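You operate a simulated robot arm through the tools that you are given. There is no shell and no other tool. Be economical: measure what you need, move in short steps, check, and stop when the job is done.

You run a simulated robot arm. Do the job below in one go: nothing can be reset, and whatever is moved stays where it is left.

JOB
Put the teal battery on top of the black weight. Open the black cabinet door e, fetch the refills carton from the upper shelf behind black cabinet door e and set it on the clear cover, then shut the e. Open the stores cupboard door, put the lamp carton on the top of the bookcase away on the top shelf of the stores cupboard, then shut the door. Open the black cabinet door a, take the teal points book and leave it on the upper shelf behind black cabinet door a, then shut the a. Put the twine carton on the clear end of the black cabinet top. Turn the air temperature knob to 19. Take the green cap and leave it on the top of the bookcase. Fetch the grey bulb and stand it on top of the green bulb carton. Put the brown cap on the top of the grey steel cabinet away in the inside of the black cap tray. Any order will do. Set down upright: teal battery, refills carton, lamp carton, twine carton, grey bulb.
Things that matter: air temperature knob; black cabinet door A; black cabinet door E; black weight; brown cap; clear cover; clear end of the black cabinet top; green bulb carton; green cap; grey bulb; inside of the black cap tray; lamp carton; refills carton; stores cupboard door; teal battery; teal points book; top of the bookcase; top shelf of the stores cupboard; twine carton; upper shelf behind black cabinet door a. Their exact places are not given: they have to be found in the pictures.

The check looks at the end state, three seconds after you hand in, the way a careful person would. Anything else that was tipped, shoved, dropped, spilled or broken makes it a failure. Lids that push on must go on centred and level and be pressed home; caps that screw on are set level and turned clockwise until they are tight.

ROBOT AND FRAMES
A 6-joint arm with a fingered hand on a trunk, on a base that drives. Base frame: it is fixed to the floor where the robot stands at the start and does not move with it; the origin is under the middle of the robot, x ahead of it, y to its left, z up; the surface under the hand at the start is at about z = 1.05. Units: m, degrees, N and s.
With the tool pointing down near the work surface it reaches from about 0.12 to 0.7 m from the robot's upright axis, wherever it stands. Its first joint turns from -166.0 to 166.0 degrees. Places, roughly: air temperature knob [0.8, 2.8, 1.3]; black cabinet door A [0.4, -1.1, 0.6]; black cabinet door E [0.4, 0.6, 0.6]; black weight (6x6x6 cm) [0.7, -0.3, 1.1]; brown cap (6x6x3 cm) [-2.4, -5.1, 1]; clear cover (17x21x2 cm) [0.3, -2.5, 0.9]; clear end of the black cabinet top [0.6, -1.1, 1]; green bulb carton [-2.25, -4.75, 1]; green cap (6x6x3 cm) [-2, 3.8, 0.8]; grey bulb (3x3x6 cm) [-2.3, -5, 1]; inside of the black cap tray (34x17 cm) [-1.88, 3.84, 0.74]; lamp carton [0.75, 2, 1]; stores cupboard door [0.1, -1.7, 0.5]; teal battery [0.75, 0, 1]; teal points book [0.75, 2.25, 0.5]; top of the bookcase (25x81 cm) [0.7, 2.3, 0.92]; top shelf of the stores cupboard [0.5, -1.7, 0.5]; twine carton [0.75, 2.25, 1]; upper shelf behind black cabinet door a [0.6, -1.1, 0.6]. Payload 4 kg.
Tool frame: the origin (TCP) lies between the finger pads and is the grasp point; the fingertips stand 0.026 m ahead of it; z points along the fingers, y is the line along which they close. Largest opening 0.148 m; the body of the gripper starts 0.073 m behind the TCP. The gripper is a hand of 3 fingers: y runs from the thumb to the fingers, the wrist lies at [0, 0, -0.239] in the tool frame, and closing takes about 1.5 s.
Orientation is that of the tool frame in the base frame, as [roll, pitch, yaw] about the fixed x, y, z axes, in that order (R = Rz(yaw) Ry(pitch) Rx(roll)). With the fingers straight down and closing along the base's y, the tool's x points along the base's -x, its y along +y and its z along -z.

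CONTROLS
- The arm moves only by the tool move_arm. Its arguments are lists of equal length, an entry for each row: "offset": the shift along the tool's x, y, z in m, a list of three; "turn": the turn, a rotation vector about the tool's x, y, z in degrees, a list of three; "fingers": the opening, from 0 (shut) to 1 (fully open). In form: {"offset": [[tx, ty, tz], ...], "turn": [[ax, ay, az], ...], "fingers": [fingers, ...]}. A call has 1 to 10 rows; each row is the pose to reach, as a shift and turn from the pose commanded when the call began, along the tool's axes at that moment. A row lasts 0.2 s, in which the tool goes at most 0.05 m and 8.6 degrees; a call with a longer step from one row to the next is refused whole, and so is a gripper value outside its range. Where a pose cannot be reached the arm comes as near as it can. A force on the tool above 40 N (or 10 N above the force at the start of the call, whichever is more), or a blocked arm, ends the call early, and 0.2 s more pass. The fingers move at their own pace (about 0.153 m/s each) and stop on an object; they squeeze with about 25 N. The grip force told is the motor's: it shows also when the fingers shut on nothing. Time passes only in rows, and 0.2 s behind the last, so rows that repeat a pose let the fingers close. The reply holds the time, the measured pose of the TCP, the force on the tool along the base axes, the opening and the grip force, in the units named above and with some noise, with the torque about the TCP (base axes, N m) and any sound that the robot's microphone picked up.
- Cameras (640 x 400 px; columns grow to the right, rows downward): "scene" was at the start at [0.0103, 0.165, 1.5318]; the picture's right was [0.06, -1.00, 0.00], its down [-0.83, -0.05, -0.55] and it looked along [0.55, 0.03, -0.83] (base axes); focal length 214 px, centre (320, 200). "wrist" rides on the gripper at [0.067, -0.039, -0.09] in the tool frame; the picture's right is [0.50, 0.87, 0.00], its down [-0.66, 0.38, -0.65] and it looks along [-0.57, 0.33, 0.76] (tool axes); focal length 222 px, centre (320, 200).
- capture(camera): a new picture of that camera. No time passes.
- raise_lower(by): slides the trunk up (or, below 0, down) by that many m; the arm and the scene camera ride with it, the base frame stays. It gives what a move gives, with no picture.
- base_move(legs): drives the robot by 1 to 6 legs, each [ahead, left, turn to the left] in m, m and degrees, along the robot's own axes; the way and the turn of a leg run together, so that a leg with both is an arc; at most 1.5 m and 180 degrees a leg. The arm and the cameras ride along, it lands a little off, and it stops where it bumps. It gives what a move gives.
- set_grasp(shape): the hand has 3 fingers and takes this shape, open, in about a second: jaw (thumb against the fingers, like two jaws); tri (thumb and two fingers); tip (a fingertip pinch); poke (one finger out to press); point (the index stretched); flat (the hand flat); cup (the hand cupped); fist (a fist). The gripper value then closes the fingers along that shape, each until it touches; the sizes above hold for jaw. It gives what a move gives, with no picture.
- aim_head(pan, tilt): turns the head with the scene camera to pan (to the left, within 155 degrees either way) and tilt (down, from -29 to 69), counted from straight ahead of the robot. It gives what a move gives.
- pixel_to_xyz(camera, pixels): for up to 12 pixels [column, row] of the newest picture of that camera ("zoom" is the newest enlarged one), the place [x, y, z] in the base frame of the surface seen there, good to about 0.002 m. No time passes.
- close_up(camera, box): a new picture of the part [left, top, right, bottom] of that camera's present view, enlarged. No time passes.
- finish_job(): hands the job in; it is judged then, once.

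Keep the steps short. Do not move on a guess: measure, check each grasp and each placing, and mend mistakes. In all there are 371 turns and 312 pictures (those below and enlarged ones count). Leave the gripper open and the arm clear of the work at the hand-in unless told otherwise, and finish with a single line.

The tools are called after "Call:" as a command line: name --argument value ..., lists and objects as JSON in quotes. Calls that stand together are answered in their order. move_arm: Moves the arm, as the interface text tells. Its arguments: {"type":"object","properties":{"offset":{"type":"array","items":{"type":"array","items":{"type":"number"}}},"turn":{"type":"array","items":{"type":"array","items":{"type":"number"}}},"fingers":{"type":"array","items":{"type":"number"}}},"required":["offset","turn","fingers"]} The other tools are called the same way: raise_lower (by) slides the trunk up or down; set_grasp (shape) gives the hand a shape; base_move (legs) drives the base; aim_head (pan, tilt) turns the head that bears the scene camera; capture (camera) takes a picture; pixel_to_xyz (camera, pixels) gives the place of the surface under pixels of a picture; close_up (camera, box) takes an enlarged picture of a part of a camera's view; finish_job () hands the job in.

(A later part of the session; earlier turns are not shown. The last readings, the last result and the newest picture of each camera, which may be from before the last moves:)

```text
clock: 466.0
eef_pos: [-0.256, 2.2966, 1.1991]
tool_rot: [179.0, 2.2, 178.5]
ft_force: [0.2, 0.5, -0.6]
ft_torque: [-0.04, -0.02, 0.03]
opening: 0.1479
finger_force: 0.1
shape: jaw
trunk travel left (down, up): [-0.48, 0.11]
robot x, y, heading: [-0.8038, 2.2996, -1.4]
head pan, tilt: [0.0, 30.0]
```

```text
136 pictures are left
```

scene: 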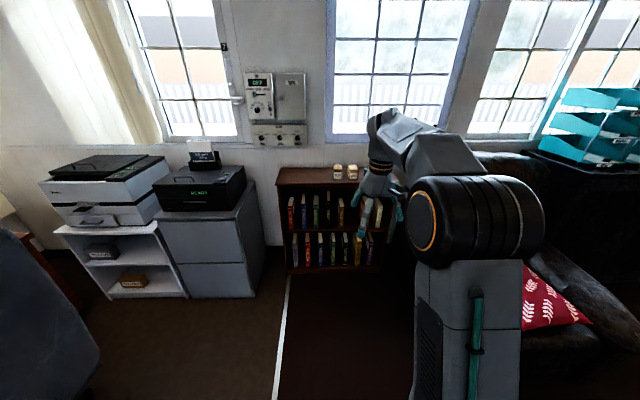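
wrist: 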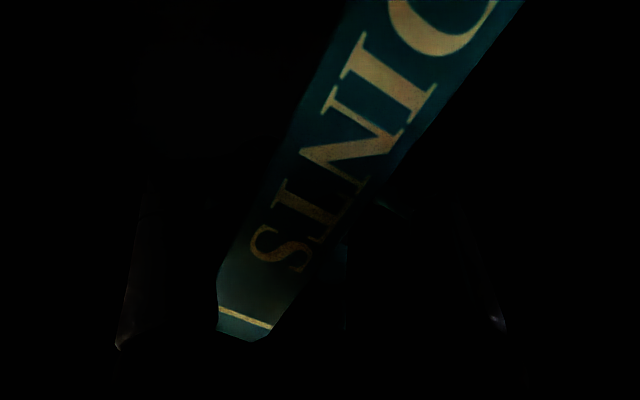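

Call:
base_move --legs '[[0, 0, 1.5], [0.82, 0, 0]]'

Call:
capture --camera "wrist"

Call:
close_up --camera "wrist" --box '[220, 60, 420, 200]'

```text
clock: 470.7
eef_pos: [0.5641, 2.3145, 1.1999]
tool_rot: [179.0, 2.1, -179.7]
ft_force: [0.4, 0.0, -0.6]
ft_torque: [-0.01, 0.01, 0.01]
opening: 0.1477
finger_force: 0.1
shape: jaw
trunk travel left (down, up): [-0.48, 0.11]
robot x, y, heading: [0.0141, 2.3033, 0.2]
head pan, tilt: [0.0, 30.0]
```

```text
135 pictures are left
```

wrist: 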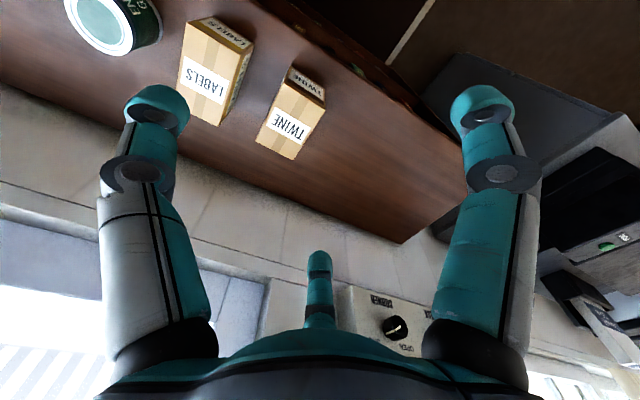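

```text
2.86 times, centred on (320, 130) of wrist
```

zoom: 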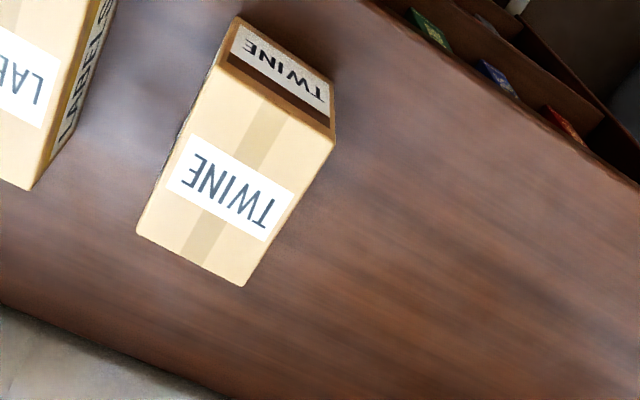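

Call:
pixel_to_xyz --camera "zoom" --pixels '[[223, 62], [333, 145], [242, 280], [140, 232], [235, 175], [30, 185], [75, 100], [250, 30], [325, 100]]'

```text
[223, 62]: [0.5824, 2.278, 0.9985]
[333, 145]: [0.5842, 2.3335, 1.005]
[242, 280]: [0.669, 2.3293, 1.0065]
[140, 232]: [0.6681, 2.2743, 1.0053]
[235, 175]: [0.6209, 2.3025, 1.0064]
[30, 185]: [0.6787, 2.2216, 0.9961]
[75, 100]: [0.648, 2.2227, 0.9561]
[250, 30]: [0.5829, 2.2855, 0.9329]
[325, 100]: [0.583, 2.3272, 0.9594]
```

Twine: x 0.583–0.669, y 2.275–2.333, top 1.006. For this three-finger hand it's best gripped with the thumb on the short (x) face, so I rotate the hand 90°.

Call:
move_arm --offset '[[-0.03, -0.005, 0], [-0.062, -0.0105, 0]]' --turn '[[0, 1, 0], [-1, 2.1, 0]]' --fingers '[0.7, 0.7]'

Call:
move_arm --offset '[[0, 0, 0], [0, 0, 0], [0, 0, 0], [0, 0, 0], [0, 0, 0], [0, 0, 0]]' --turn '[[0, 0, 8], [0, 0, 16], [0, 0, 24], [0, 0, 32], [0, 0, 40], [0, 0, 45]]' --fingers '[0.7, 0.7, 0.7, 0.7, 0.7, 0.7]'

Call:
move_arm --offset '[[0, 0, 0], [0, 0, 0], [0, 0, 0], [0, 0, 0], [0, 0, 0], [0, 0, 0]]' --turn '[[0, 0, 8], [0, 0, 16], [0, 0, 24], [0, 0, 32], [0, 0, 40], [0, 0, 45]]' --fingers '[0.7, 0.7, 0.7, 0.7, 0.7, 0.7]'

Call:
capture --camera "wrist"

```text
clock: 471.3
eef_pos: [0.627, 2.3083, 1.2025]
tool_rot: [178.0, 0.0, -179.6]
ft_force: [0.4, -0.6, 0.2]
ft_torque: [-0.02, 0.01, 0.01]
opening: 0.1042
finger_force: 0.0
shape: jaw
trunk travel left (down, up): [-0.48, 0.11]
robot x, y, heading: [0.0144, 2.3011, 0.2]
head pan, tilt: [0.0, 30.0]
```

```text
clock: 472.7
eef_pos: [0.6254, 2.3049, 1.2025]
tool_rot: [178.5, -1.4, 135.1]
ft_force: [-0.2, 0.2, -0.2]
ft_torque: [-0.01, -0.01, 0.0]
opening: 0.104
finger_force: 0.2
shape: jaw
trunk travel left (down, up): [-0.48, 0.11]
robot x, y, heading: [0.0144, 2.3078, 0.2]
head pan, tilt: [0.0, 30.0]
```

```text
clock: 474.1
eef_pos: [0.6258, 2.3058, 1.2014]
tool_rot: [179.9, -2.0, 90.2]
ft_force: [-0.5, 0.6, -0.1]
ft_torque: [-0.01, -0.03, -0.01]
opening: 0.1041
finger_force: 0.1
shape: jaw
trunk travel left (down, up): [-0.48, 0.11]
robot x, y, heading: [0.0128, 2.3006, 0.3]
head pan, tilt: [0.0, 30.0]
```

```text
133 pictures are left
```

wrist: 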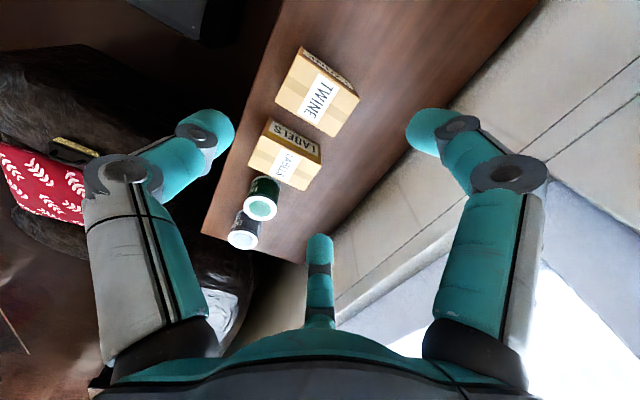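

Rotated. Fixing 2° tilt and descending to z≈0.966.

Call:
move_arm --offset '[[-0.001, 0, 0.04], [-0.002, 0, 0.08], [-0.002, 0, 0.12], [-0.002, 0, 0.16], [-0.002, 0, 0.2], [-0.002, 0, 0.235], [-0.002, 0, 0.235]]' --turn '[[0, -1, 0], [0, -2, 0], [0, -2, 0], [0, -2, 0], [0, -2, 0], [0, -2, 0], [0, -2, 0]]' --fingers '[0.7, 0.7, 0.7, 0.7, 0.7, 0.7, 0.7]'

Call:
capture --camera "wrist"

```text
clock: 475.7
eef_pos: [0.6262, 2.3109, 0.9658]
tool_rot: [179.9, 0.0, 90.4]
ft_force: [0.0, 0.3, 0.1]
ft_torque: [0.0, 0.0, -0.02]
opening: 0.1041
finger_force: 0.1
shape: jaw
trunk travel left (down, up): [-0.48, 0.11]
robot x, y, heading: [0.0117, 2.3023, 0.2]
head pan, tilt: [0.0, 30.0]
```

```text
132 pictures are left
```

wrist: 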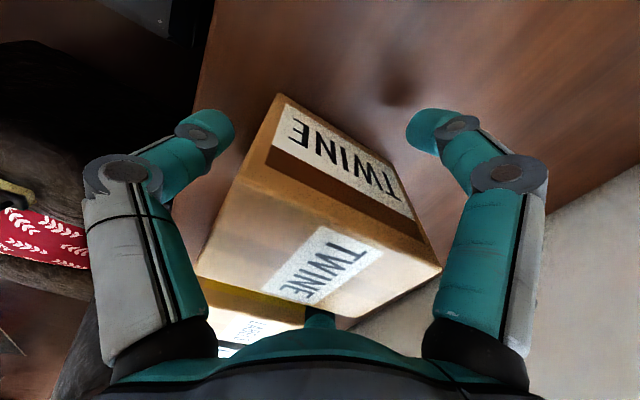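

Shifting 7 mm right to centre, then closing.

Call:
move_arm --offset '[[-0.004, 0, 0], [-0.007, 0, 0], [-0.007, 0, 0], [-0.007, 0, 0], [-0.007, 0, 0], [-0.007, 0, 0], [-0.007, 0, 0]]' --turn '[[0, 0, 0], [0, 0, 0], [0, 0, 0], [0, 0, 0], [0, 0, 0], [0, 0, 0], [0, 0, 0]]' --fingers '[0.7, 0.7, 0.55, 0.4, 0.2, 0, 0]'

Call:
move_arm --offset '[[0, 0, -0.02], [0, 0, -0.05], [0, 0, -0.09], [0, 0, -0.13], [0, 0, -0.17], [0, 0, -0.2]]' --turn '[[0, 0, 0], [0, 0, 0], [0, 0, 0], [0, 0, 0], [0, 0, 0], [0, 0, 0]]' --fingers '[0, 0, 0, 0, 0, 0]'

Call:
capture --camera "wrist"

```text
clock: 477.3
eef_pos: [0.6264, 2.3046, 0.9661]
tool_rot: [179.9, -0.1, 90.4]
ft_force: [0.0, -0.2, 0.3]
ft_torque: [-0.01, 0.03, -0.01]
opening: 0.0633
finger_force: 25.1
shape: jaw
trunk travel left (down, up): [-0.48, 0.11]
robot x, y, heading: [0.0161, 2.3043, 0.6]
head pan, tilt: [0.0, 30.0]
```

```text
clock: 478.7
eef_pos: [0.63, 2.3049, 1.1673]
tool_rot: [179.9, 0.0, 90.5]
ft_force: [-0.5, -0.1, -0.7]
ft_torque: [0.01, 0.03, 0.01]
opening: 0.0634
finger_force: 25.7
shape: jaw
trunk travel left (down, up): [-0.48, 0.11]
robot x, y, heading: [0.0133, 2.3051, 0.3]
head pan, tilt: [0.0, 30.0]
```

```text
131 pictures are left
```

wrist: 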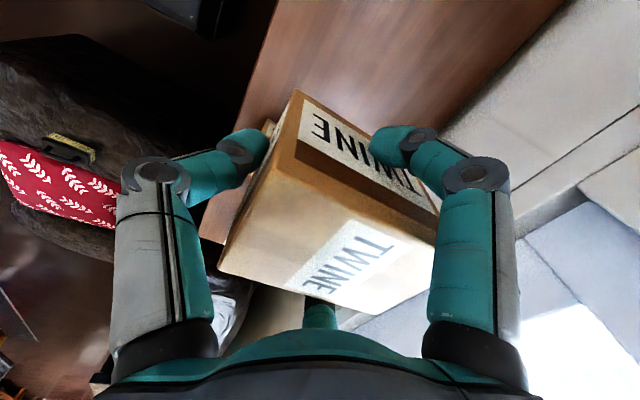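

Twine held. Driving to the clear end of the black cabinet.

Call:
raise_lower --by 0.08

Call:
base_move --legs '[[-0.87, 0, 0], [0, -1.5, 0], [0, -1.5, 0], [0, -0.4, 0]]'

Call:
aim_head --pan 0 --tilt 30

Call:
capture --camera "scene"

```text
clock: 479.9
eef_pos: [0.6285, 2.305, 1.2472]
tool_rot: [179.9, 0.1, 90.4]
ft_force: [0.9, 0.1, -1.6]
ft_torque: [0.02, 0.0, -0.03]
opening: 0.0635
finger_force: 25.6
shape: jaw
trunk travel left (down, up): [-0.56, 0.03]
robot x, y, heading: [0.0144, 2.2979, 0.4]
head pan, tilt: [0.0, 30.0]
```

```text
clock: 500.8
eef_pos: [-0.2499, -1.1212, 1.2467]
tool_rot: [179.9, -0.1, 89.9]
ft_force: [0.7, 0.5, -1.9]
ft_torque: [0.0, 0.02, 0.01]
opening: 0.0634
finger_force: 25.1
shape: jaw
trunk travel left (down, up): [-0.56, 0.03]
robot x, y, heading: [-0.8621, -1.1164, -0.2]
head pan, tilt: [0.0, 30.0]
```

```text
clock: 501.4
eef_pos: [-0.2507, -1.1219, 1.2472]
tool_rot: [179.9, 0.0, 90.0]
ft_force: [0.0, 0.5, -1.5]
ft_torque: [0.01, 0.02, -0.03]
opening: 0.0633
finger_force: 24.7
shape: jaw
trunk travel left (down, up): [-0.56, 0.03]
robot x, y, heading: [-0.8615, -1.1161, -0.3]
head pan, tilt: [0.0, 30.0]
```

```text
130 pictures are left
```

scene: 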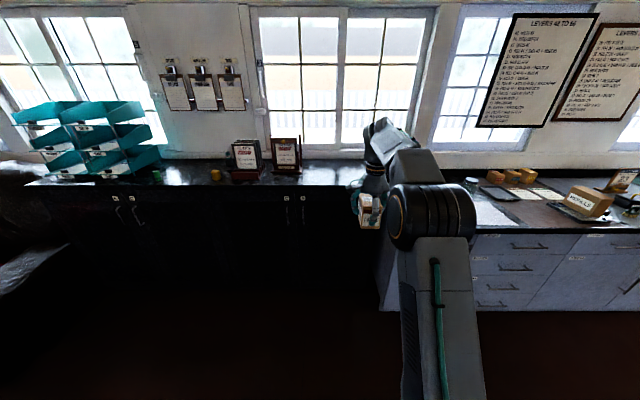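

Call:
base_move --legs '[[0.81, 0.02, 0]]'

Call:
aim_head --pan 0 --tilt 45

Call:
capture --camera "scene"

Call:
pixel_to_xyz --camera "scene" --pixels '[[300, 100], [300, 140], [340, 120], [260, 90]]'

```text
clock: 505.7
eef_pos: [0.5581, -1.0964, 1.2482]
tool_rot: [179.9, 0.0, 90.4]
ft_force: [0.1, -0.7, -1.5]
ft_torque: [0.02, 0.03, -0.03]
opening: 0.0633
finger_force: 25.4
shape: jaw
trunk travel left (down, up): [-0.56, 0.03]
robot x, y, heading: [-0.0551, -1.0995, 0.3]
head pan, tilt: [0.0, 30.0]
```

```text
clock: 506.4
eef_pos: [0.5583, -1.0933, 1.2467]
tool_rot: [180.0, 0.0, 90.4]
ft_force: [-0.1, 0.5, -1.8]
ft_torque: [-0.02, 0.02, -0.01]
opening: 0.0635
finger_force: 25.2
shape: jaw
trunk travel left (down, up): [-0.56, 0.03]
robot x, y, heading: [-0.0544, -1.1006, 0.3]
head pan, tilt: [0.0, 45.0]
```

```text
129 pictures are left
```

scene: 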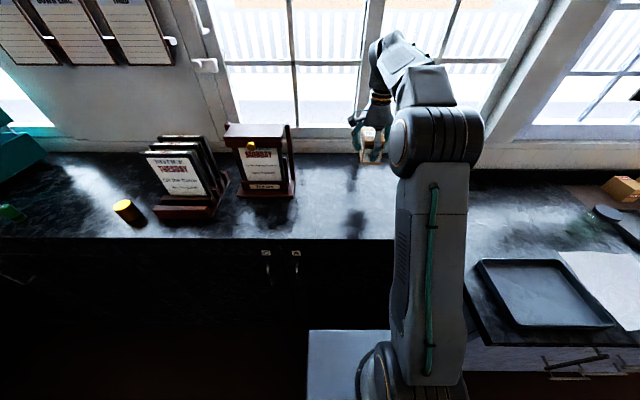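

```text
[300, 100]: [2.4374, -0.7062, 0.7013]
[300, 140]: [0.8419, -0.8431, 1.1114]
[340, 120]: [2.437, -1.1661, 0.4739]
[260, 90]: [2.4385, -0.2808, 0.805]
```

Clear below. Lowering toward the cabinet top.

Call:
move_arm --offset '[[0, 0, 0.04], [0, 0, 0.08], [0, 0, 0.12], [0, 0, 0.14], [0, 0, 0.145], [0, 0, 0.149], [0, 0, 0.152], [0, 0, 0.155]]' --turn '[[0, 0, 0], [0, 0, 0], [0, 0, 0], [0, 0, 0], [0, 0, 0], [0, 0, 0], [0, 0, 0], [0, 0, 0]]' --fingers '[0, 0, 0, 0, 0, 0, 0, 0]'

Call:
capture --camera "wrist"

```text
clock: 508.2
eef_pos: [0.5584, -1.0945, 1.0958]
tool_rot: [179.6, -0.1, 90.4]
ft_force: [-0.6, -0.9, 16.4]
ft_torque: [-0.01, 0.08, 0.05]
opening: 0.0633
finger_force: 25.4
shape: jaw
trunk travel left (down, up): [-0.56, 0.03]
robot x, y, heading: [-0.0553, -1.096, 0.2]
head pan, tilt: [0.0, 45.0]
```

```text
128 pictures are left
```

wrist: 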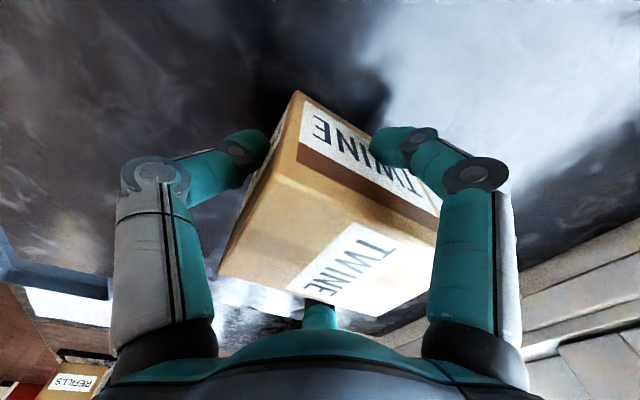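

Firm contact. Releasing and rising.

Call:
move_arm --offset '[[0, 0, 0], [0, 0, 0], [0, 0, 0], [0, 0, 0], [0, 0, -0.04], [0, 0, -0.08], [0, 0, -0.12], [0, 0, -0.15]]' --turn '[[0, 0, 0], [0, 0, 0], [0, 0, 0], [0, 0, 0], [0, 0, 0], [0, 0, 0], [0, 0, 0], [0, 0, 0]]' --fingers '[0.5, 0.65, 0.75, 0.75, 0.75, 0.75, 0.75, 0.75]'

Call:
base_move --legs '[[-0.7, 0, 0]]'

Call:
aim_head --pan -3 --tilt 25

Call:
capture --camera "scene"

Call:
close_up --camera "scene" --box '[230, 120, 430, 245]'

```text
clock: 510.0
eef_pos: [0.5581, -1.0967, 1.2419]
tool_rot: [179.9, 0.0, 90.3]
ft_force: [0.3, -0.1, 1.2]
ft_torque: [0.01, 0.02, 0.03]
opening: 0.1108
finger_force: 0.1
shape: jaw
trunk travel left (down, up): [-0.56, 0.03]
robot x, y, heading: [-0.0526, -1.0972, 0.4]
head pan, tilt: [0.0, 45.0]
```

```text
clock: 513.9
eef_pos: [-0.1511, -1.1007, 1.2429]
tool_rot: [179.9, -0.1, 90.1]
ft_force: [0.8, 0.5, 0.1]
ft_torque: [0.06, 0.02, -0.02]
opening: 0.1105
finger_force: 0.0
shape: jaw
trunk travel left (down, up): [-0.56, 0.03]
robot x, y, heading: [-0.7663, -1.1016, -0.0]
head pan, tilt: [0.0, 45.0]
```

```text
clock: 514.8
eef_pos: [-0.1524, -1.1012, 1.2417]
tool_rot: [179.9, 0.0, 90.1]
ft_force: [-0.2, 0.0, 0.0]
ft_torque: [-0.01, 0.0, -0.05]
opening: 0.1108
finger_force: 0.1
shape: jaw
trunk travel left (down, up): [-0.56, 0.03]
robot x, y, heading: [-0.7641, -1.0981, 0.1]
head pan, tilt: [-3.0, 25.0]
```

```text
127 pictures are left
```

scene: 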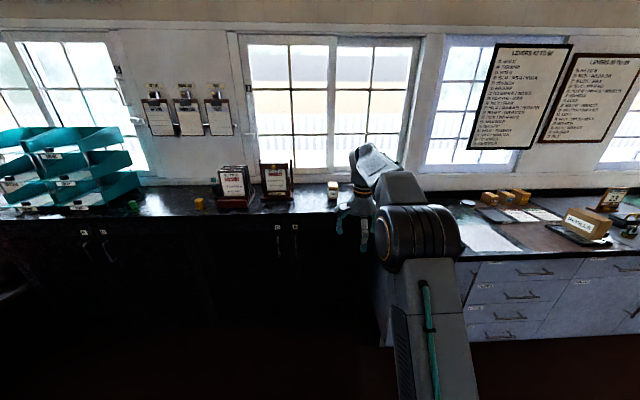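

```text
3.20 times, centred on (330, 182) of scene
```

zoom: 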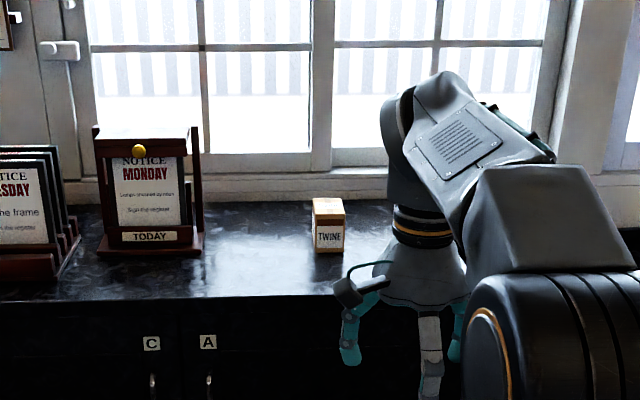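

Twine stands upright. Now the far end: turning right and driving down the room for a look.

Call:
base_move --legs '[[0, 0, -90], [1.5, 0, 0], [1.2, 0, 0]]'

Call:
aim_head --pan -40 --tilt 15

Call:
capture --camera "scene"

```text
clock: 531.5
eef_pos: [-0.651, -4.3859, 1.2423]
tool_rot: [179.8, 0.0, 2.6]
ft_force: [0.1, 0.8, -0.2]
ft_torque: [0.0, 0.01, 0.03]
opening: 0.1109
finger_force: 0.1
shape: jaw
trunk travel left (down, up): [-0.56, 0.03]
robot x, y, heading: [-0.676, -3.7725, -87.5]
head pan, tilt: [-3.0, 25.0]
```

```text
clock: 532.5
eef_pos: [-0.6507, -4.3854, 1.2416]
tool_rot: [180.0, 0.0, 2.4]
ft_force: [0.7, 0.8, -0.4]
ft_torque: [0.01, 0.01, -0.01]
opening: 0.1107
finger_force: 0.1
shape: jaw
trunk travel left (down, up): [-0.56, 0.03]
robot x, y, heading: [-0.6753, -3.7746, -87.6]
head pan, tilt: [-40.0, 15.0]
```

```text
125 pictures are left
```

scene: 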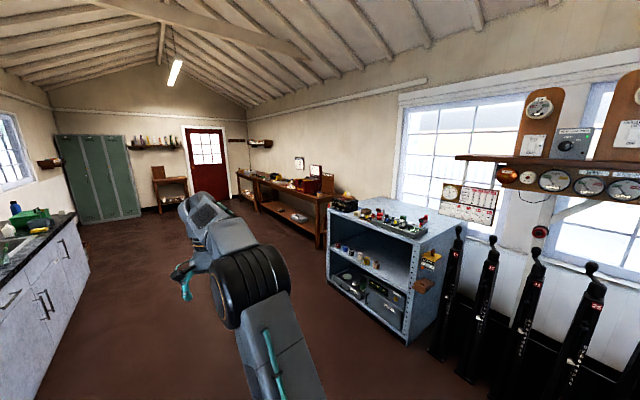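

The grey steel cabinet is at right with small items on top. Measuring it.

Call:
close_up --camera "scene" --box '[310, 180, 470, 280]'

Call:
pixel_to_xyz --camera "scene" --pixels '[[330, 215], [425, 245], [445, 225], [370, 197], [405, 345], [400, 222], [325, 330], [300, 240], [440, 350]]'

```text
4.00 times, centred on (390, 230) of scene
```

zoom: 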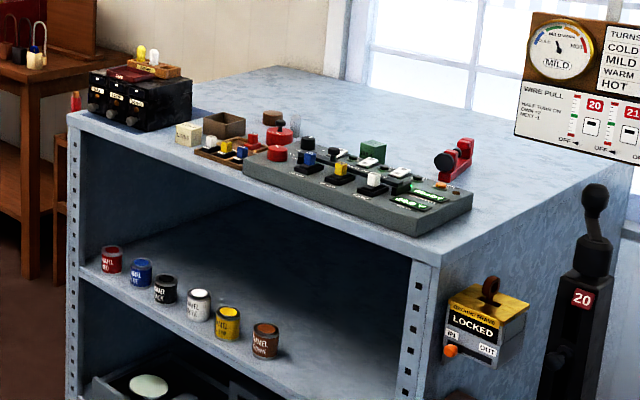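

```text
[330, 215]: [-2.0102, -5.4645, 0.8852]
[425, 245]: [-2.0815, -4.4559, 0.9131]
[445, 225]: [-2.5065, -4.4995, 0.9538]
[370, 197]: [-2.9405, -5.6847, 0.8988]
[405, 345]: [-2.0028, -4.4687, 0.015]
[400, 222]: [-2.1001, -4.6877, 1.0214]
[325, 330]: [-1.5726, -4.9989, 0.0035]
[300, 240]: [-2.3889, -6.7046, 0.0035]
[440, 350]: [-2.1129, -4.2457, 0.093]
```

Driving to stand in front (east) of the steel cabinet, facing it.

Call:
base_move --legs '[[1.15, 0, 0], [0, 0, -92.5], [0.55, 0, 0]]'

Call:
aim_head --pan 0 --tilt 35

Call:
capture --camera "scene"

```text
clock: 545.1
eef_pos: [-1.8083, -4.9407, 1.2415]
tool_rot: [180.0, 0.0, -88.6]
ft_force: [0.1, -0.4, 0.0]
ft_torque: [-0.02, 0.01, 0.0]
opening: 0.111
finger_force: 0.0
shape: jaw
trunk travel left (down, up): [-0.56, 0.03]
robot x, y, heading: [-1.1941, -4.9266, -178.9]
head pan, tilt: [-40.0, 15.0]
```

```text
clock: 546.1
eef_pos: [-1.8089, -4.9407, 1.241]
tool_rot: [179.9, 0.0, -88.5]
ft_force: [0.1, 0.7, -0.1]
ft_torque: [-0.04, -0.02, 0.04]
opening: 0.1109
finger_force: 0.1
shape: jaw
trunk travel left (down, up): [-0.56, 0.03]
robot x, y, heading: [-1.1962, -4.9264, -178.7]
head pan, tilt: [0.0, 35.0]
```

```text
123 pictures are left
```

scene: 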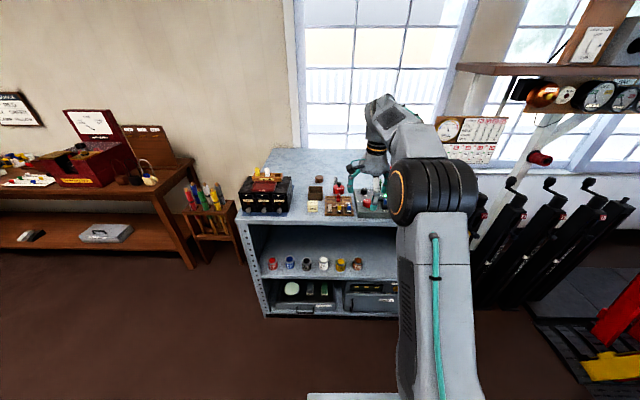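

Call:
close_up --camera "scene" --box '[290, 160, 410, 235]'

Call:
capture --camera "wrist"

```text
5.33 times, centred on (350, 198) of scene
```

zoom: 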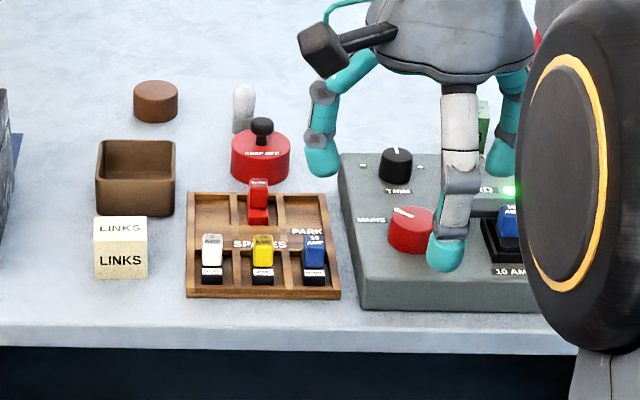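

```text
121 pictures are left
```

wrist: 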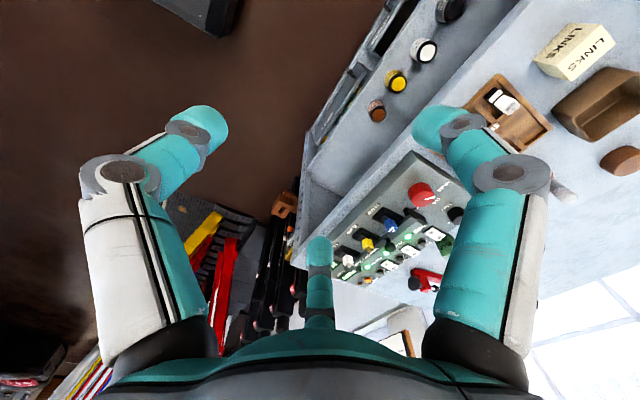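

Brown cap (156,100), grey bulb (244,108) behind a red KEEP OFF knob, green carton (484,120).

Call:
pixel_to_xyz --camera "zoom" --pixels '[[156, 87], [140, 87], [173, 87], [156, 110], [244, 92], [236, 110], [252, 105], [244, 125], [260, 150], [262, 125], [484, 120], [290, 185]]'

Call:
pixel_to_xyz --camera "wrist" --pixels '[[445, 245], [440, 240], [452, 250], [563, 192], [575, 200], [620, 160], [600, 200]]'

```text
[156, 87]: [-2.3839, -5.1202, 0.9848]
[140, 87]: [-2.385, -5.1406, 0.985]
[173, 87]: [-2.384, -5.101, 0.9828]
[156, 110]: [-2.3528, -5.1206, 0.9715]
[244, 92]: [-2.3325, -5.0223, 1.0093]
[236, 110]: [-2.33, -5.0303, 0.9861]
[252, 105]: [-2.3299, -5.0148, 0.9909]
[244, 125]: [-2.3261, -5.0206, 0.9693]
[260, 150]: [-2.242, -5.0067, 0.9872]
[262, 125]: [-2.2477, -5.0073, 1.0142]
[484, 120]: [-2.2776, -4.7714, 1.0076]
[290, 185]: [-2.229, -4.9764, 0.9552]
```

```text
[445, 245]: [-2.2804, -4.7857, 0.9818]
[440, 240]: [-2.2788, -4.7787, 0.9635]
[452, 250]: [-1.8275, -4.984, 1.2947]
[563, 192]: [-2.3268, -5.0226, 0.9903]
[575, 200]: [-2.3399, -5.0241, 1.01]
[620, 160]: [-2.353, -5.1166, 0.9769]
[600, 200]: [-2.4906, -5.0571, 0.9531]
```

Bulb centre ≈(-2.342,-5.0225), top 1.01; cap centre (-2.385,-5.12). Driving closer.

Call:
base_move --legs '[[0, 0, -1.1], [0.5, 0.07, 0]]'

Call:
capture --camera "wrist"

Call:
aim_head --pan 0 --tilt 50

Call:
capture --camera "scene"

```text
clock: 549.4
eef_pos: [-2.3062, -5.0051, 1.242]
tool_rot: [179.8, 0.0, -89.5]
ft_force: [-0.5, -0.6, -0.1]
ft_torque: [-0.01, 0.0, 0.0]
opening: 0.1108
finger_force: 0.1
shape: jaw
trunk travel left (down, up): [-0.56, 0.03]
robot x, y, heading: [-1.6921, -5.0018, -179.9]
head pan, tilt: [0.0, 35.0]
```

```text
120 pictures are left
```

wrist: 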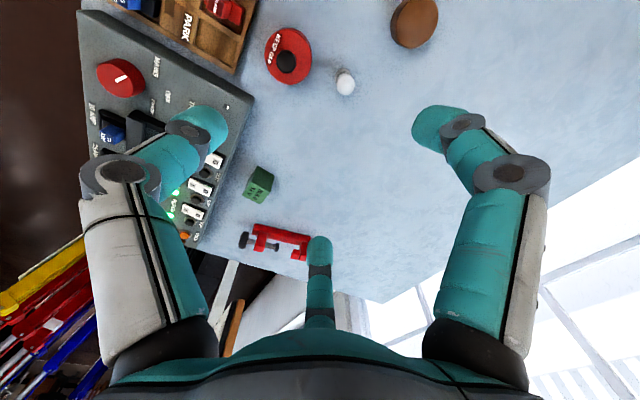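

```text
clock: 550.2
eef_pos: [-2.3056, -5.0054, 1.242]
tool_rot: [179.9, 0.0, -89.4]
ft_force: [-0.2, 0.4, -0.1]
ft_torque: [-0.03, 0.02, 0.01]
opening: 0.1108
finger_force: 0.2
shape: jaw
trunk travel left (down, up): [-0.56, 0.03]
robot x, y, heading: [-1.6915, -5.0023, -179.6]
head pan, tilt: [0.0, 50.0]
```

```text
119 pictures are left
```

scene: 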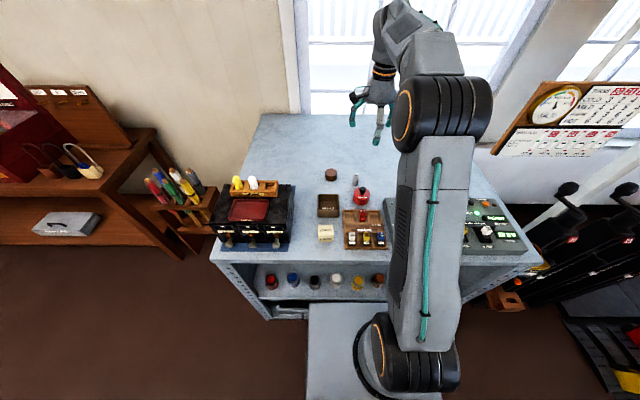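

Close-up of bulb, cap and green carton in the wrist view with coordinates.

Call:
close_up --camera "wrist" --box '[220, 20, 460, 240]'

Call:
pixel_to_xyz --camera "wrist" --pixels '[[257, 180], [250, 172], [268, 176], [262, 190], [244, 195], [262, 202], [346, 84], [345, 76], [290, 62], [413, 22], [270, 183], [255, 197]]'

```text
1.82 times, centred on (340, 130) of wrist
```

zoom: 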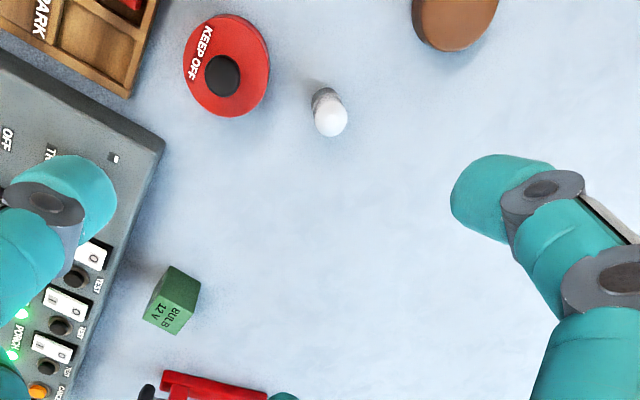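

```text
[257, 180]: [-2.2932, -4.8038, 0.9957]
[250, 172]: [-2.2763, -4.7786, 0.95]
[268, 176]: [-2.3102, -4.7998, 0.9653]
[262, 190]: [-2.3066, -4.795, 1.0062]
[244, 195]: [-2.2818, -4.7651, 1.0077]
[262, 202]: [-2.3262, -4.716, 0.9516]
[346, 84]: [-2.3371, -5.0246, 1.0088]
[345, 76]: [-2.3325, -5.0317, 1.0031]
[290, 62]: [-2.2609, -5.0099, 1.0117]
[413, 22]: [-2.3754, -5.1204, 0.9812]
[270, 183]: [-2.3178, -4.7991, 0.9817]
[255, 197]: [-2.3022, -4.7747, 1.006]
```

Call:
close_up --camera "wrist" --box '[235, 155, 285, 215]'

Call:
close_up --camera "wrist" --box '[320, 60, 370, 110]'

```text
6.67 times, centred on (260, 185) of wrist
```

zoom: 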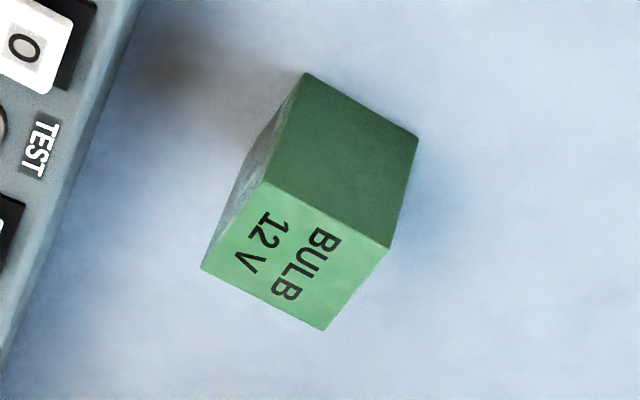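

```text
8.00 times, centred on (345, 85) of wrist
```

zoom: 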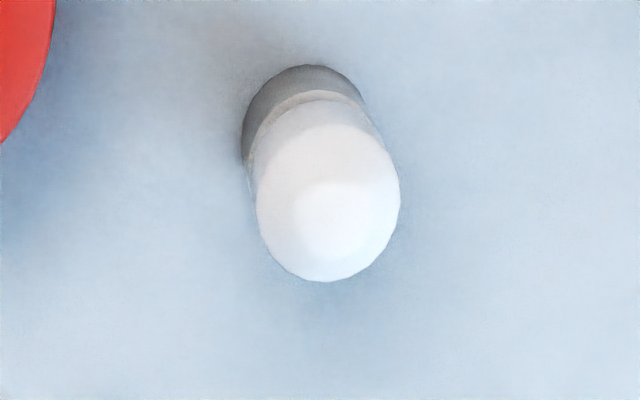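

Call:
pixel_to_xyz --camera "wrist" --pixels '[[256, 193], [253, 184], [269, 192], [260, 203], [244, 195], [346, 85], [343, 90], [350, 80], [340, 82], [352, 88]]'

```text
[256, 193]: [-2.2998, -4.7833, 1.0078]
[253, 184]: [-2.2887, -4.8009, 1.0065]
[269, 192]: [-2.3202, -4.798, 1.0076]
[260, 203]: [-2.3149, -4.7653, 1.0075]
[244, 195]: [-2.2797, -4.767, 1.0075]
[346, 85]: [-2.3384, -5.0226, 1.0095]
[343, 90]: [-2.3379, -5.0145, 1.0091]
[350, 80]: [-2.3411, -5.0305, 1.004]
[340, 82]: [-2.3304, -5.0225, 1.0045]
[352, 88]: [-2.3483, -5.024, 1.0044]
```

Bulb centre (-2.339,-5.0225), carton top centre (-2.299,-4.783), z 1.0075. Moving over the bulb with a narrow opening and descending part-way.

Call:
move_arm --offset '[[0.009, 0.017, 0], [0.017, 0.033, 0], [0.017, 0.033, 0.04], [0.017, 0.033, 0.08], [0.017, 0.033, 0.12], [0.017, 0.033, 0.15]]' --turn '[[0, 0, 0], [0, 0, 0], [0, 0, 0], [0, 0, 0], [0, 0, 0], [0, 0, 0]]' --fingers '[0.42, 0.42, 0.42, 0.42, 0.42, 0.42]'

Call:
capture --camera "wrist"

Call:
pixel_to_xyz --camera "wrist" --pixels '[[320, 120], [320, 128], [318, 135], [310, 125]]'

```text
clock: 551.6
eef_pos: [-2.3403, -5.0239, 1.0923]
tool_rot: [179.8, 0.0, -89.4]
ft_force: [-0.9, -0.2, 0.2]
ft_torque: [-0.02, 0.0, -0.01]
opening: 0.0624
finger_force: 0.2
shape: jaw
trunk travel left (down, up): [-0.56, 0.03]
robot x, y, heading: [-1.6927, -5.0, -179.4]
head pan, tilt: [0.0, 50.0]
```

```text
115 pictures are left
```

wrist: 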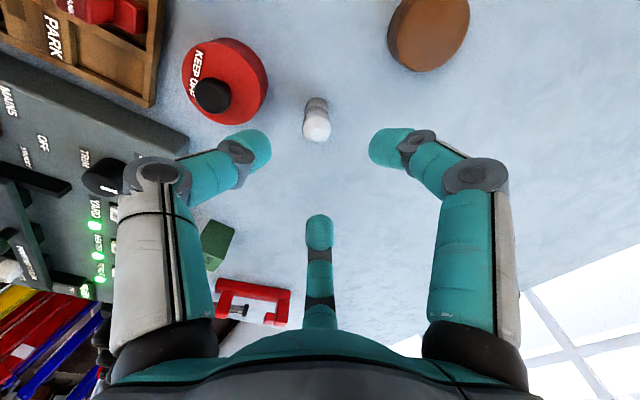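

```text
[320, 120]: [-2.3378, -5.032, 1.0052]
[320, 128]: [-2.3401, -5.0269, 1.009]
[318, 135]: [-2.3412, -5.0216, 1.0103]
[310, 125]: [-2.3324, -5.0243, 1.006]
```

Centred. Descending to 0.985 and closing.

Call:
move_arm --offset '[[0, 0, 0.04], [0, 0, 0.08], [0, 0, 0.107], [0, 0, 0.107], [0, 0, 0.107], [0, 0, 0.107], [0, 0, 0.107]]' --turn '[[0, 0, 0], [0, 0, 0], [0, 0, 0], [0, 0, 0], [0, 0, 0], [0, 0, 0], [0, 0, 0]]' --fingers '[0.42, 0.42, 0.42, 0.3, 0.1, 0, 0]'

Call:
capture --camera "wrist"

```text
clock: 553.2
eef_pos: [-2.3412, -5.0229, 0.9844]
tool_rot: [179.9, 0.1, -89.4]
ft_force: [0.3, -0.8, -0.7]
ft_torque: [0.03, 0.0, -0.01]
opening: 0.0182
finger_force: 24.8
shape: jaw
trunk travel left (down, up): [-0.56, 0.03]
robot x, y, heading: [-1.69, -5.0013, -179.7]
head pan, tilt: [0.0, 50.0]
```

```text
114 pictures are left
```

wrist: 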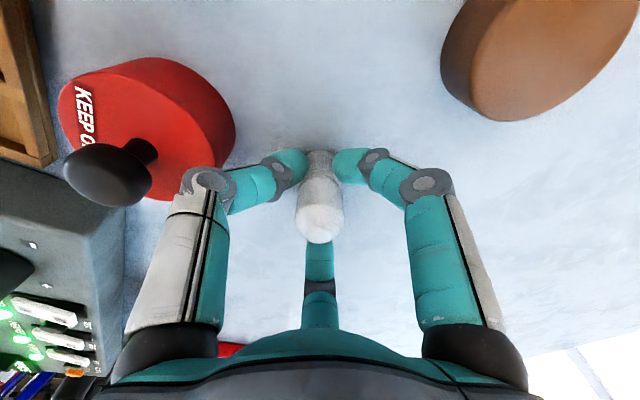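

Gripped on its base. Lifting and moving over the carton.

Call:
move_arm --offset '[[0, 0, -0.04], [0, 0, -0.08], [0, 0, -0.12], [-0.04, -0.007, -0.12], [-0.08, -0.014, -0.12], [-0.12, -0.021, -0.12], [-0.16, -0.028, -0.12], [-0.2, -0.035, -0.12], [-0.24, -0.042, -0.12], [-0.24, -0.042, -0.12]]' --turn '[[0, 0, 0], [0, 0, 0], [0, 0, 0], [0, 0, 0], [0, 0, 0], [0, 0, 0], [0, 0, 0], [0, 0, 0], [0, 0, 0], [0, 0, 0]]' --fingers '[0, 0, 0, 0, 0, 0, 0, 0, 0, 0]'

Call:
capture --camera "wrist"

Call:
close_up --camera "wrist" --box '[260, 90, 380, 260]'

```text
clock: 555.4
eef_pos: [-2.2987, -4.7827, 1.1025]
tool_rot: [180.0, 0.0, -89.4]
ft_force: [-0.1, 0.9, -0.9]
ft_torque: [0.02, 0.02, 0.02]
opening: 0.0175
finger_force: 24.8
shape: jaw
trunk travel left (down, up): [-0.56, 0.03]
robot x, y, heading: [-1.6957, -4.9996, -179.3]
head pan, tilt: [0.0, 50.0]
```

```text
113 pictures are left
```

wrist: 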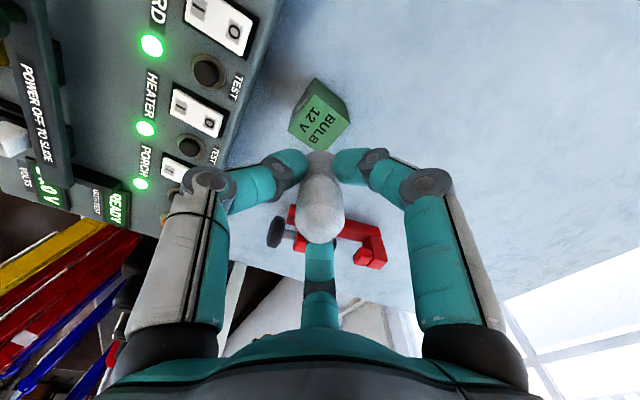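

```text
2.35 times, centred on (320, 175) of wrist
```

zoom: 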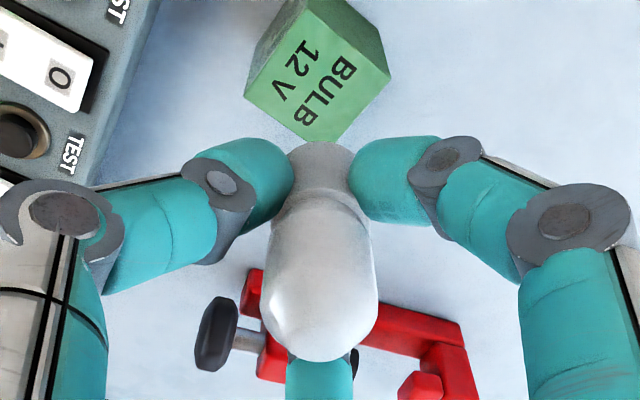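

Carton top is dead under the bulb (319,127 vs 320,129). Lowering 0.058 then in small steps.

Call:
move_arm --offset '[[0, 0, 0.03], [0, 0, 0.055], [0, 0, 0.059], [0, 0, 0.061], [0, 0, 0.063], [0, 0, 0.063]]' --turn '[[0, 0, 0], [0, 0, 0], [0, 0, 0], [0, 0, 0], [0, 0, 0], [0, 0, 0]]' --fingers '[0, 0, 0, 0, 0, 0]'

Call:
capture --camera "wrist"

```text
clock: 556.8
eef_pos: [-2.2997, -4.7812, 1.0416]
tool_rot: [179.9, 0.0, -89.4]
ft_force: [-0.7, 0.3, -1.4]
ft_torque: [0.01, 0.02, 0.02]
opening: 0.0178
finger_force: 24.9
shape: jaw
trunk travel left (down, up): [-0.56, 0.03]
robot x, y, heading: [-1.6892, -5.0007, -179.4]
head pan, tilt: [0.0, 50.0]
```

```text
111 pictures are left
```

wrist: 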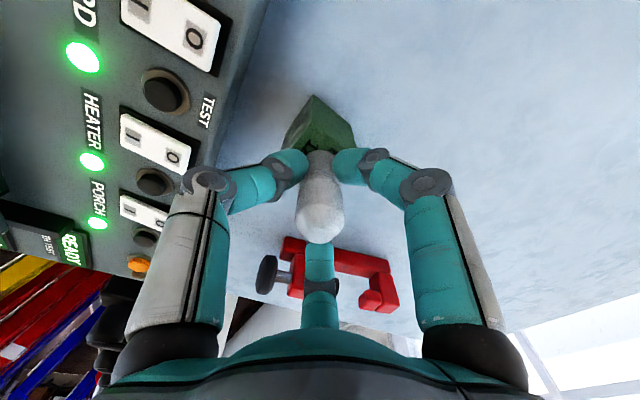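

Call:
move_arm --offset '[[0, 0, 0.001], [0, 0, 0.002], [0, 0, 0.003], [0, 0, 0.003]]' --turn '[[0, 0, 0], [0, 0, 0], [0, 0, 0], [0, 0, 0]]' --fingers '[0, 0, 0, 0]'

```text
clock: 557.8
eef_pos: [-2.2997, -4.7816, 1.0388]
tool_rot: [179.8, -0.1, -89.3]
ft_force: [-0.3, 0.8, 7.6]
ft_torque: [0.01, -0.02, 0.01]
opening: 0.0182
finger_force: 24.9
shape: jaw
trunk travel left (down, up): [-0.56, 0.03]
robot x, y, heading: [-1.6914, -4.9986, -179.3]
head pan, tilt: [0.0, 50.0]
```

Contact. Opening and rising.

Call:
move_arm --offset '[[0, 0, -0.0005], [0, 0, -0.0005], [0, 0, -0.0005], [0, 0, -0.0005], [0, 0, -0.03], [0, 0, -0.06], [0, 0, -0.1]]' --turn '[[0, 0, 0], [0, 0, 0], [0, 0, 0], [0, 0, 0], [0, 0, 0], [0, 0, 0], [0, 0, 0]]' --fingers '[0.15, 0.3, 0.45, 0.45, 0.45, 0.45, 0.45]'

Call:
capture --camera "wrist"

```text
clock: 559.4
eef_pos: [-2.3001, -4.7835, 1.14]
tool_rot: [179.9, -0.1, -89.4]
ft_force: [0.4, 0.0, 0.1]
ft_torque: [-0.02, 0.02, 0.01]
opening: 0.0663
finger_force: 0.2
shape: jaw
trunk travel left (down, up): [-0.56, 0.03]
robot x, y, heading: [-1.6921, -4.9994, -179.3]
head pan, tilt: [0.0, 50.0]
```

```text
110 pictures are left
```

wrist: 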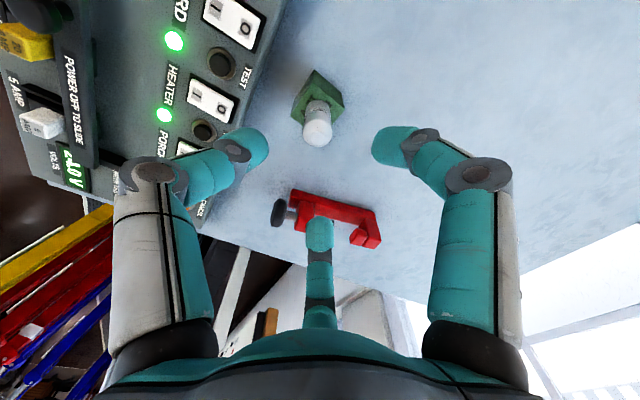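

Bulb stands on the green carton. Now the brown cap: shifting base closer and moving over it.

Call:
move_arm --offset '[[0.03, 0, -0.02], [0.07, 0, -0.03], [0.11, 0, -0.03], [0.15, 0, -0.03], [0.19, 0.005, -0.03], [0.23, 0.01, -0.03], [0.27, 0.015, -0.03], [0.305, 0.02, -0.03], [0.336, 0.025, -0.03]]' --turn '[[0, 0, 0], [0, 0, 0], [0, 0, 0], [0, 0, 0], [0, 0, 0], [0, 0, 0], [0, 0, 0], [0, 0, 0], [0, 0, 0]]' --fingers '[0.45, 0.45, 0.45, 0.45, 0.6, 0.6, 0.6, 0.6, 0.6]'

Call:
base_move --legs '[[0.06, 0, 0]]'

Call:
capture --camera "wrist"

Call:
close_up --camera "wrist" --box '[250, 60, 390, 180]'

```text
clock: 561.4
eef_pos: [-2.3231, -5.1197, 1.1678]
tool_rot: [179.9, 0.0, -89.4]
ft_force: [0.9, 0.0, -0.4]
ft_torque: [-0.01, 0.02, 0.0]
opening: 0.0882
finger_force: 0.1
shape: jaw
trunk travel left (down, up): [-0.56, 0.03]
robot x, y, heading: [-1.696, -5.0001, -179.4]
head pan, tilt: [0.0, 50.0]
```

```text
clock: 562.4
eef_pos: [-2.3479, -5.1152, 1.1679]
tool_rot: [179.9, 0.0, -89.9]
ft_force: [1.0, 0.3, 0.0]
ft_torque: [-0.01, 0.02, 0.04]
opening: 0.0883
finger_force: 0.0
shape: jaw
trunk travel left (down, up): [-0.56, 0.03]
robot x, y, heading: [-1.7192, -4.999, 180.2]
head pan, tilt: [0.0, 50.0]
stopped in leg 1: the robot was blocked; the commanded pose is now the measured one
```

```text
109 pictures are left
```

wrist: 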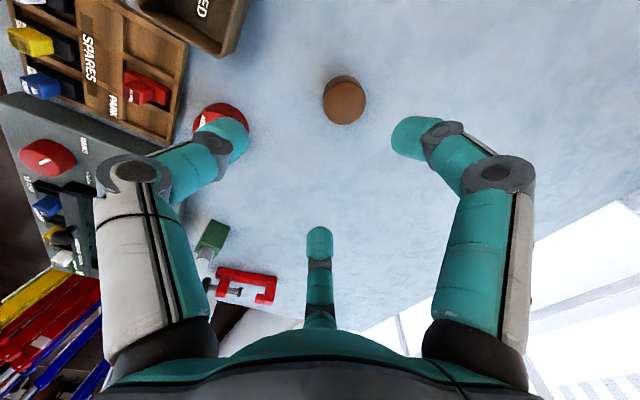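

```text
3.33 times, centred on (320, 120) of wrist
```

zoom: 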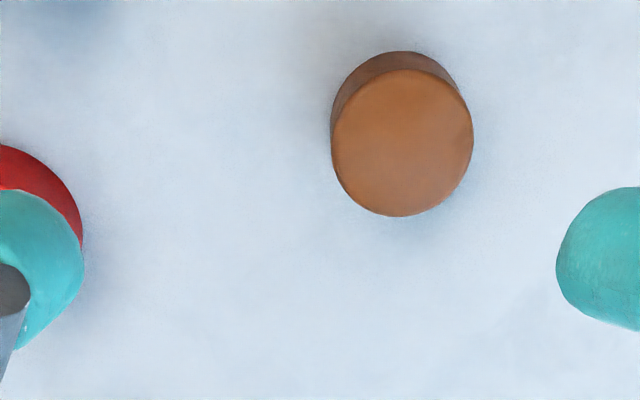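

The base touched the cabinet's foot; backing 1 cm. Measuring the cap centre and rechecking the bulb.

Call:
pixel_to_xyz --camera "zoom" --pixels '[[402, 143], [335, 150], [470, 140], [402, 75], [402, 212]]'

Call:
base_move --legs '[[-0.012, 0, 0]]'

Call:
close_up --camera "wrist" --box '[180, 200, 300, 310]'

```text
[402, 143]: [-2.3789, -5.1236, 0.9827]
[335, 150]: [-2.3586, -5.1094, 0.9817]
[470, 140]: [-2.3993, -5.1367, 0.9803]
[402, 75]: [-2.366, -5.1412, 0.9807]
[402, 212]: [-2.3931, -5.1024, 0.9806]
```

```text
clock: 563.1
eef_pos: [-2.3374, -5.1158, 1.1676]
tool_rot: [180.0, -0.1, -89.9]
ft_force: [0.4, -0.2, -0.5]
ft_torque: [0.01, 0.02, -0.02]
opening: 0.0885
finger_force: 0.0
shape: jaw
trunk travel left (down, up): [-0.56, 0.03]
robot x, y, heading: [-1.7054, -4.9996, 180.2]
head pan, tilt: [0.0, 50.0]
```

```text
3.64 times, centred on (240, 255) of wrist
```

zoom: 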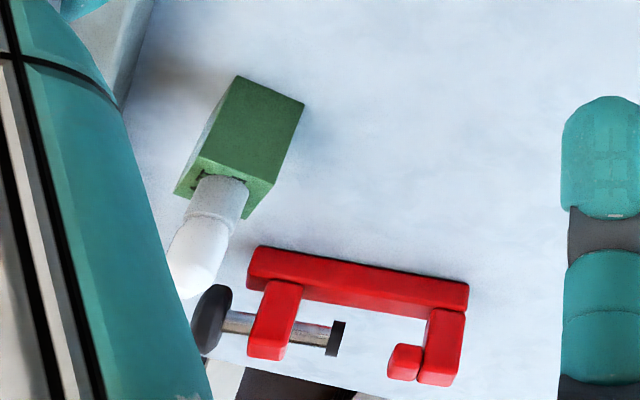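

Bulb fine. Cap centre (-2.379,-5.122). Moving over and descending to 0.980.

Call:
move_arm --offset '[[0.003, 0.02, 0], [0.006, 0.0416, 0], [0.006, 0.0416, 0.04], [0.006, 0.0416, 0.08], [0.006, 0.0416, 0.12], [0.006, 0.0416, 0.16], [0.006, 0.0416, 0.187], [0.006, 0.0416, 0.187]]' --turn '[[0, 0, 0], [0, 0, 0], [0, 0, 0], [0, 0, 0], [0, 0, 0], [0, 0, 0], [0, 0, 0], [0, 0, 0]]' --fingers '[0.6, 0.6, 0.6, 0.6, 0.6, 0.6, 0.6, 0.6]'

Call:
capture --camera "wrist"

```text
clock: 565.0
eef_pos: [-2.3799, -5.1208, 0.9787]
tool_rot: [179.9, -0.1, -89.9]
ft_force: [0.1, 0.9, -0.5]
ft_torque: [-0.03, -0.01, -0.02]
opening: 0.0885
finger_force: 0.1
shape: jaw
trunk travel left (down, up): [-0.56, 0.03]
robot x, y, heading: [-1.7061, -5.0036, 180.0]
head pan, tilt: [0.0, 50.0]
```

```text
106 pictures are left
```

wrist: 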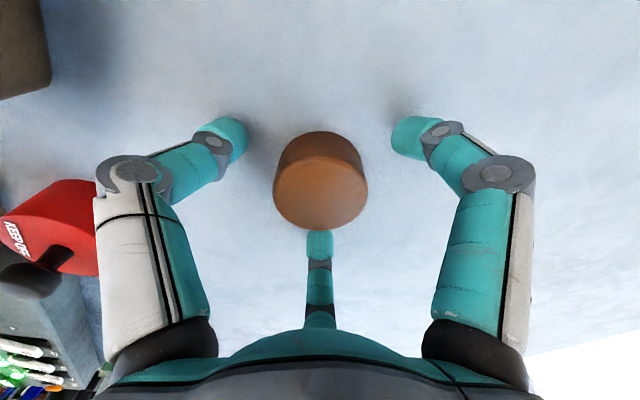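

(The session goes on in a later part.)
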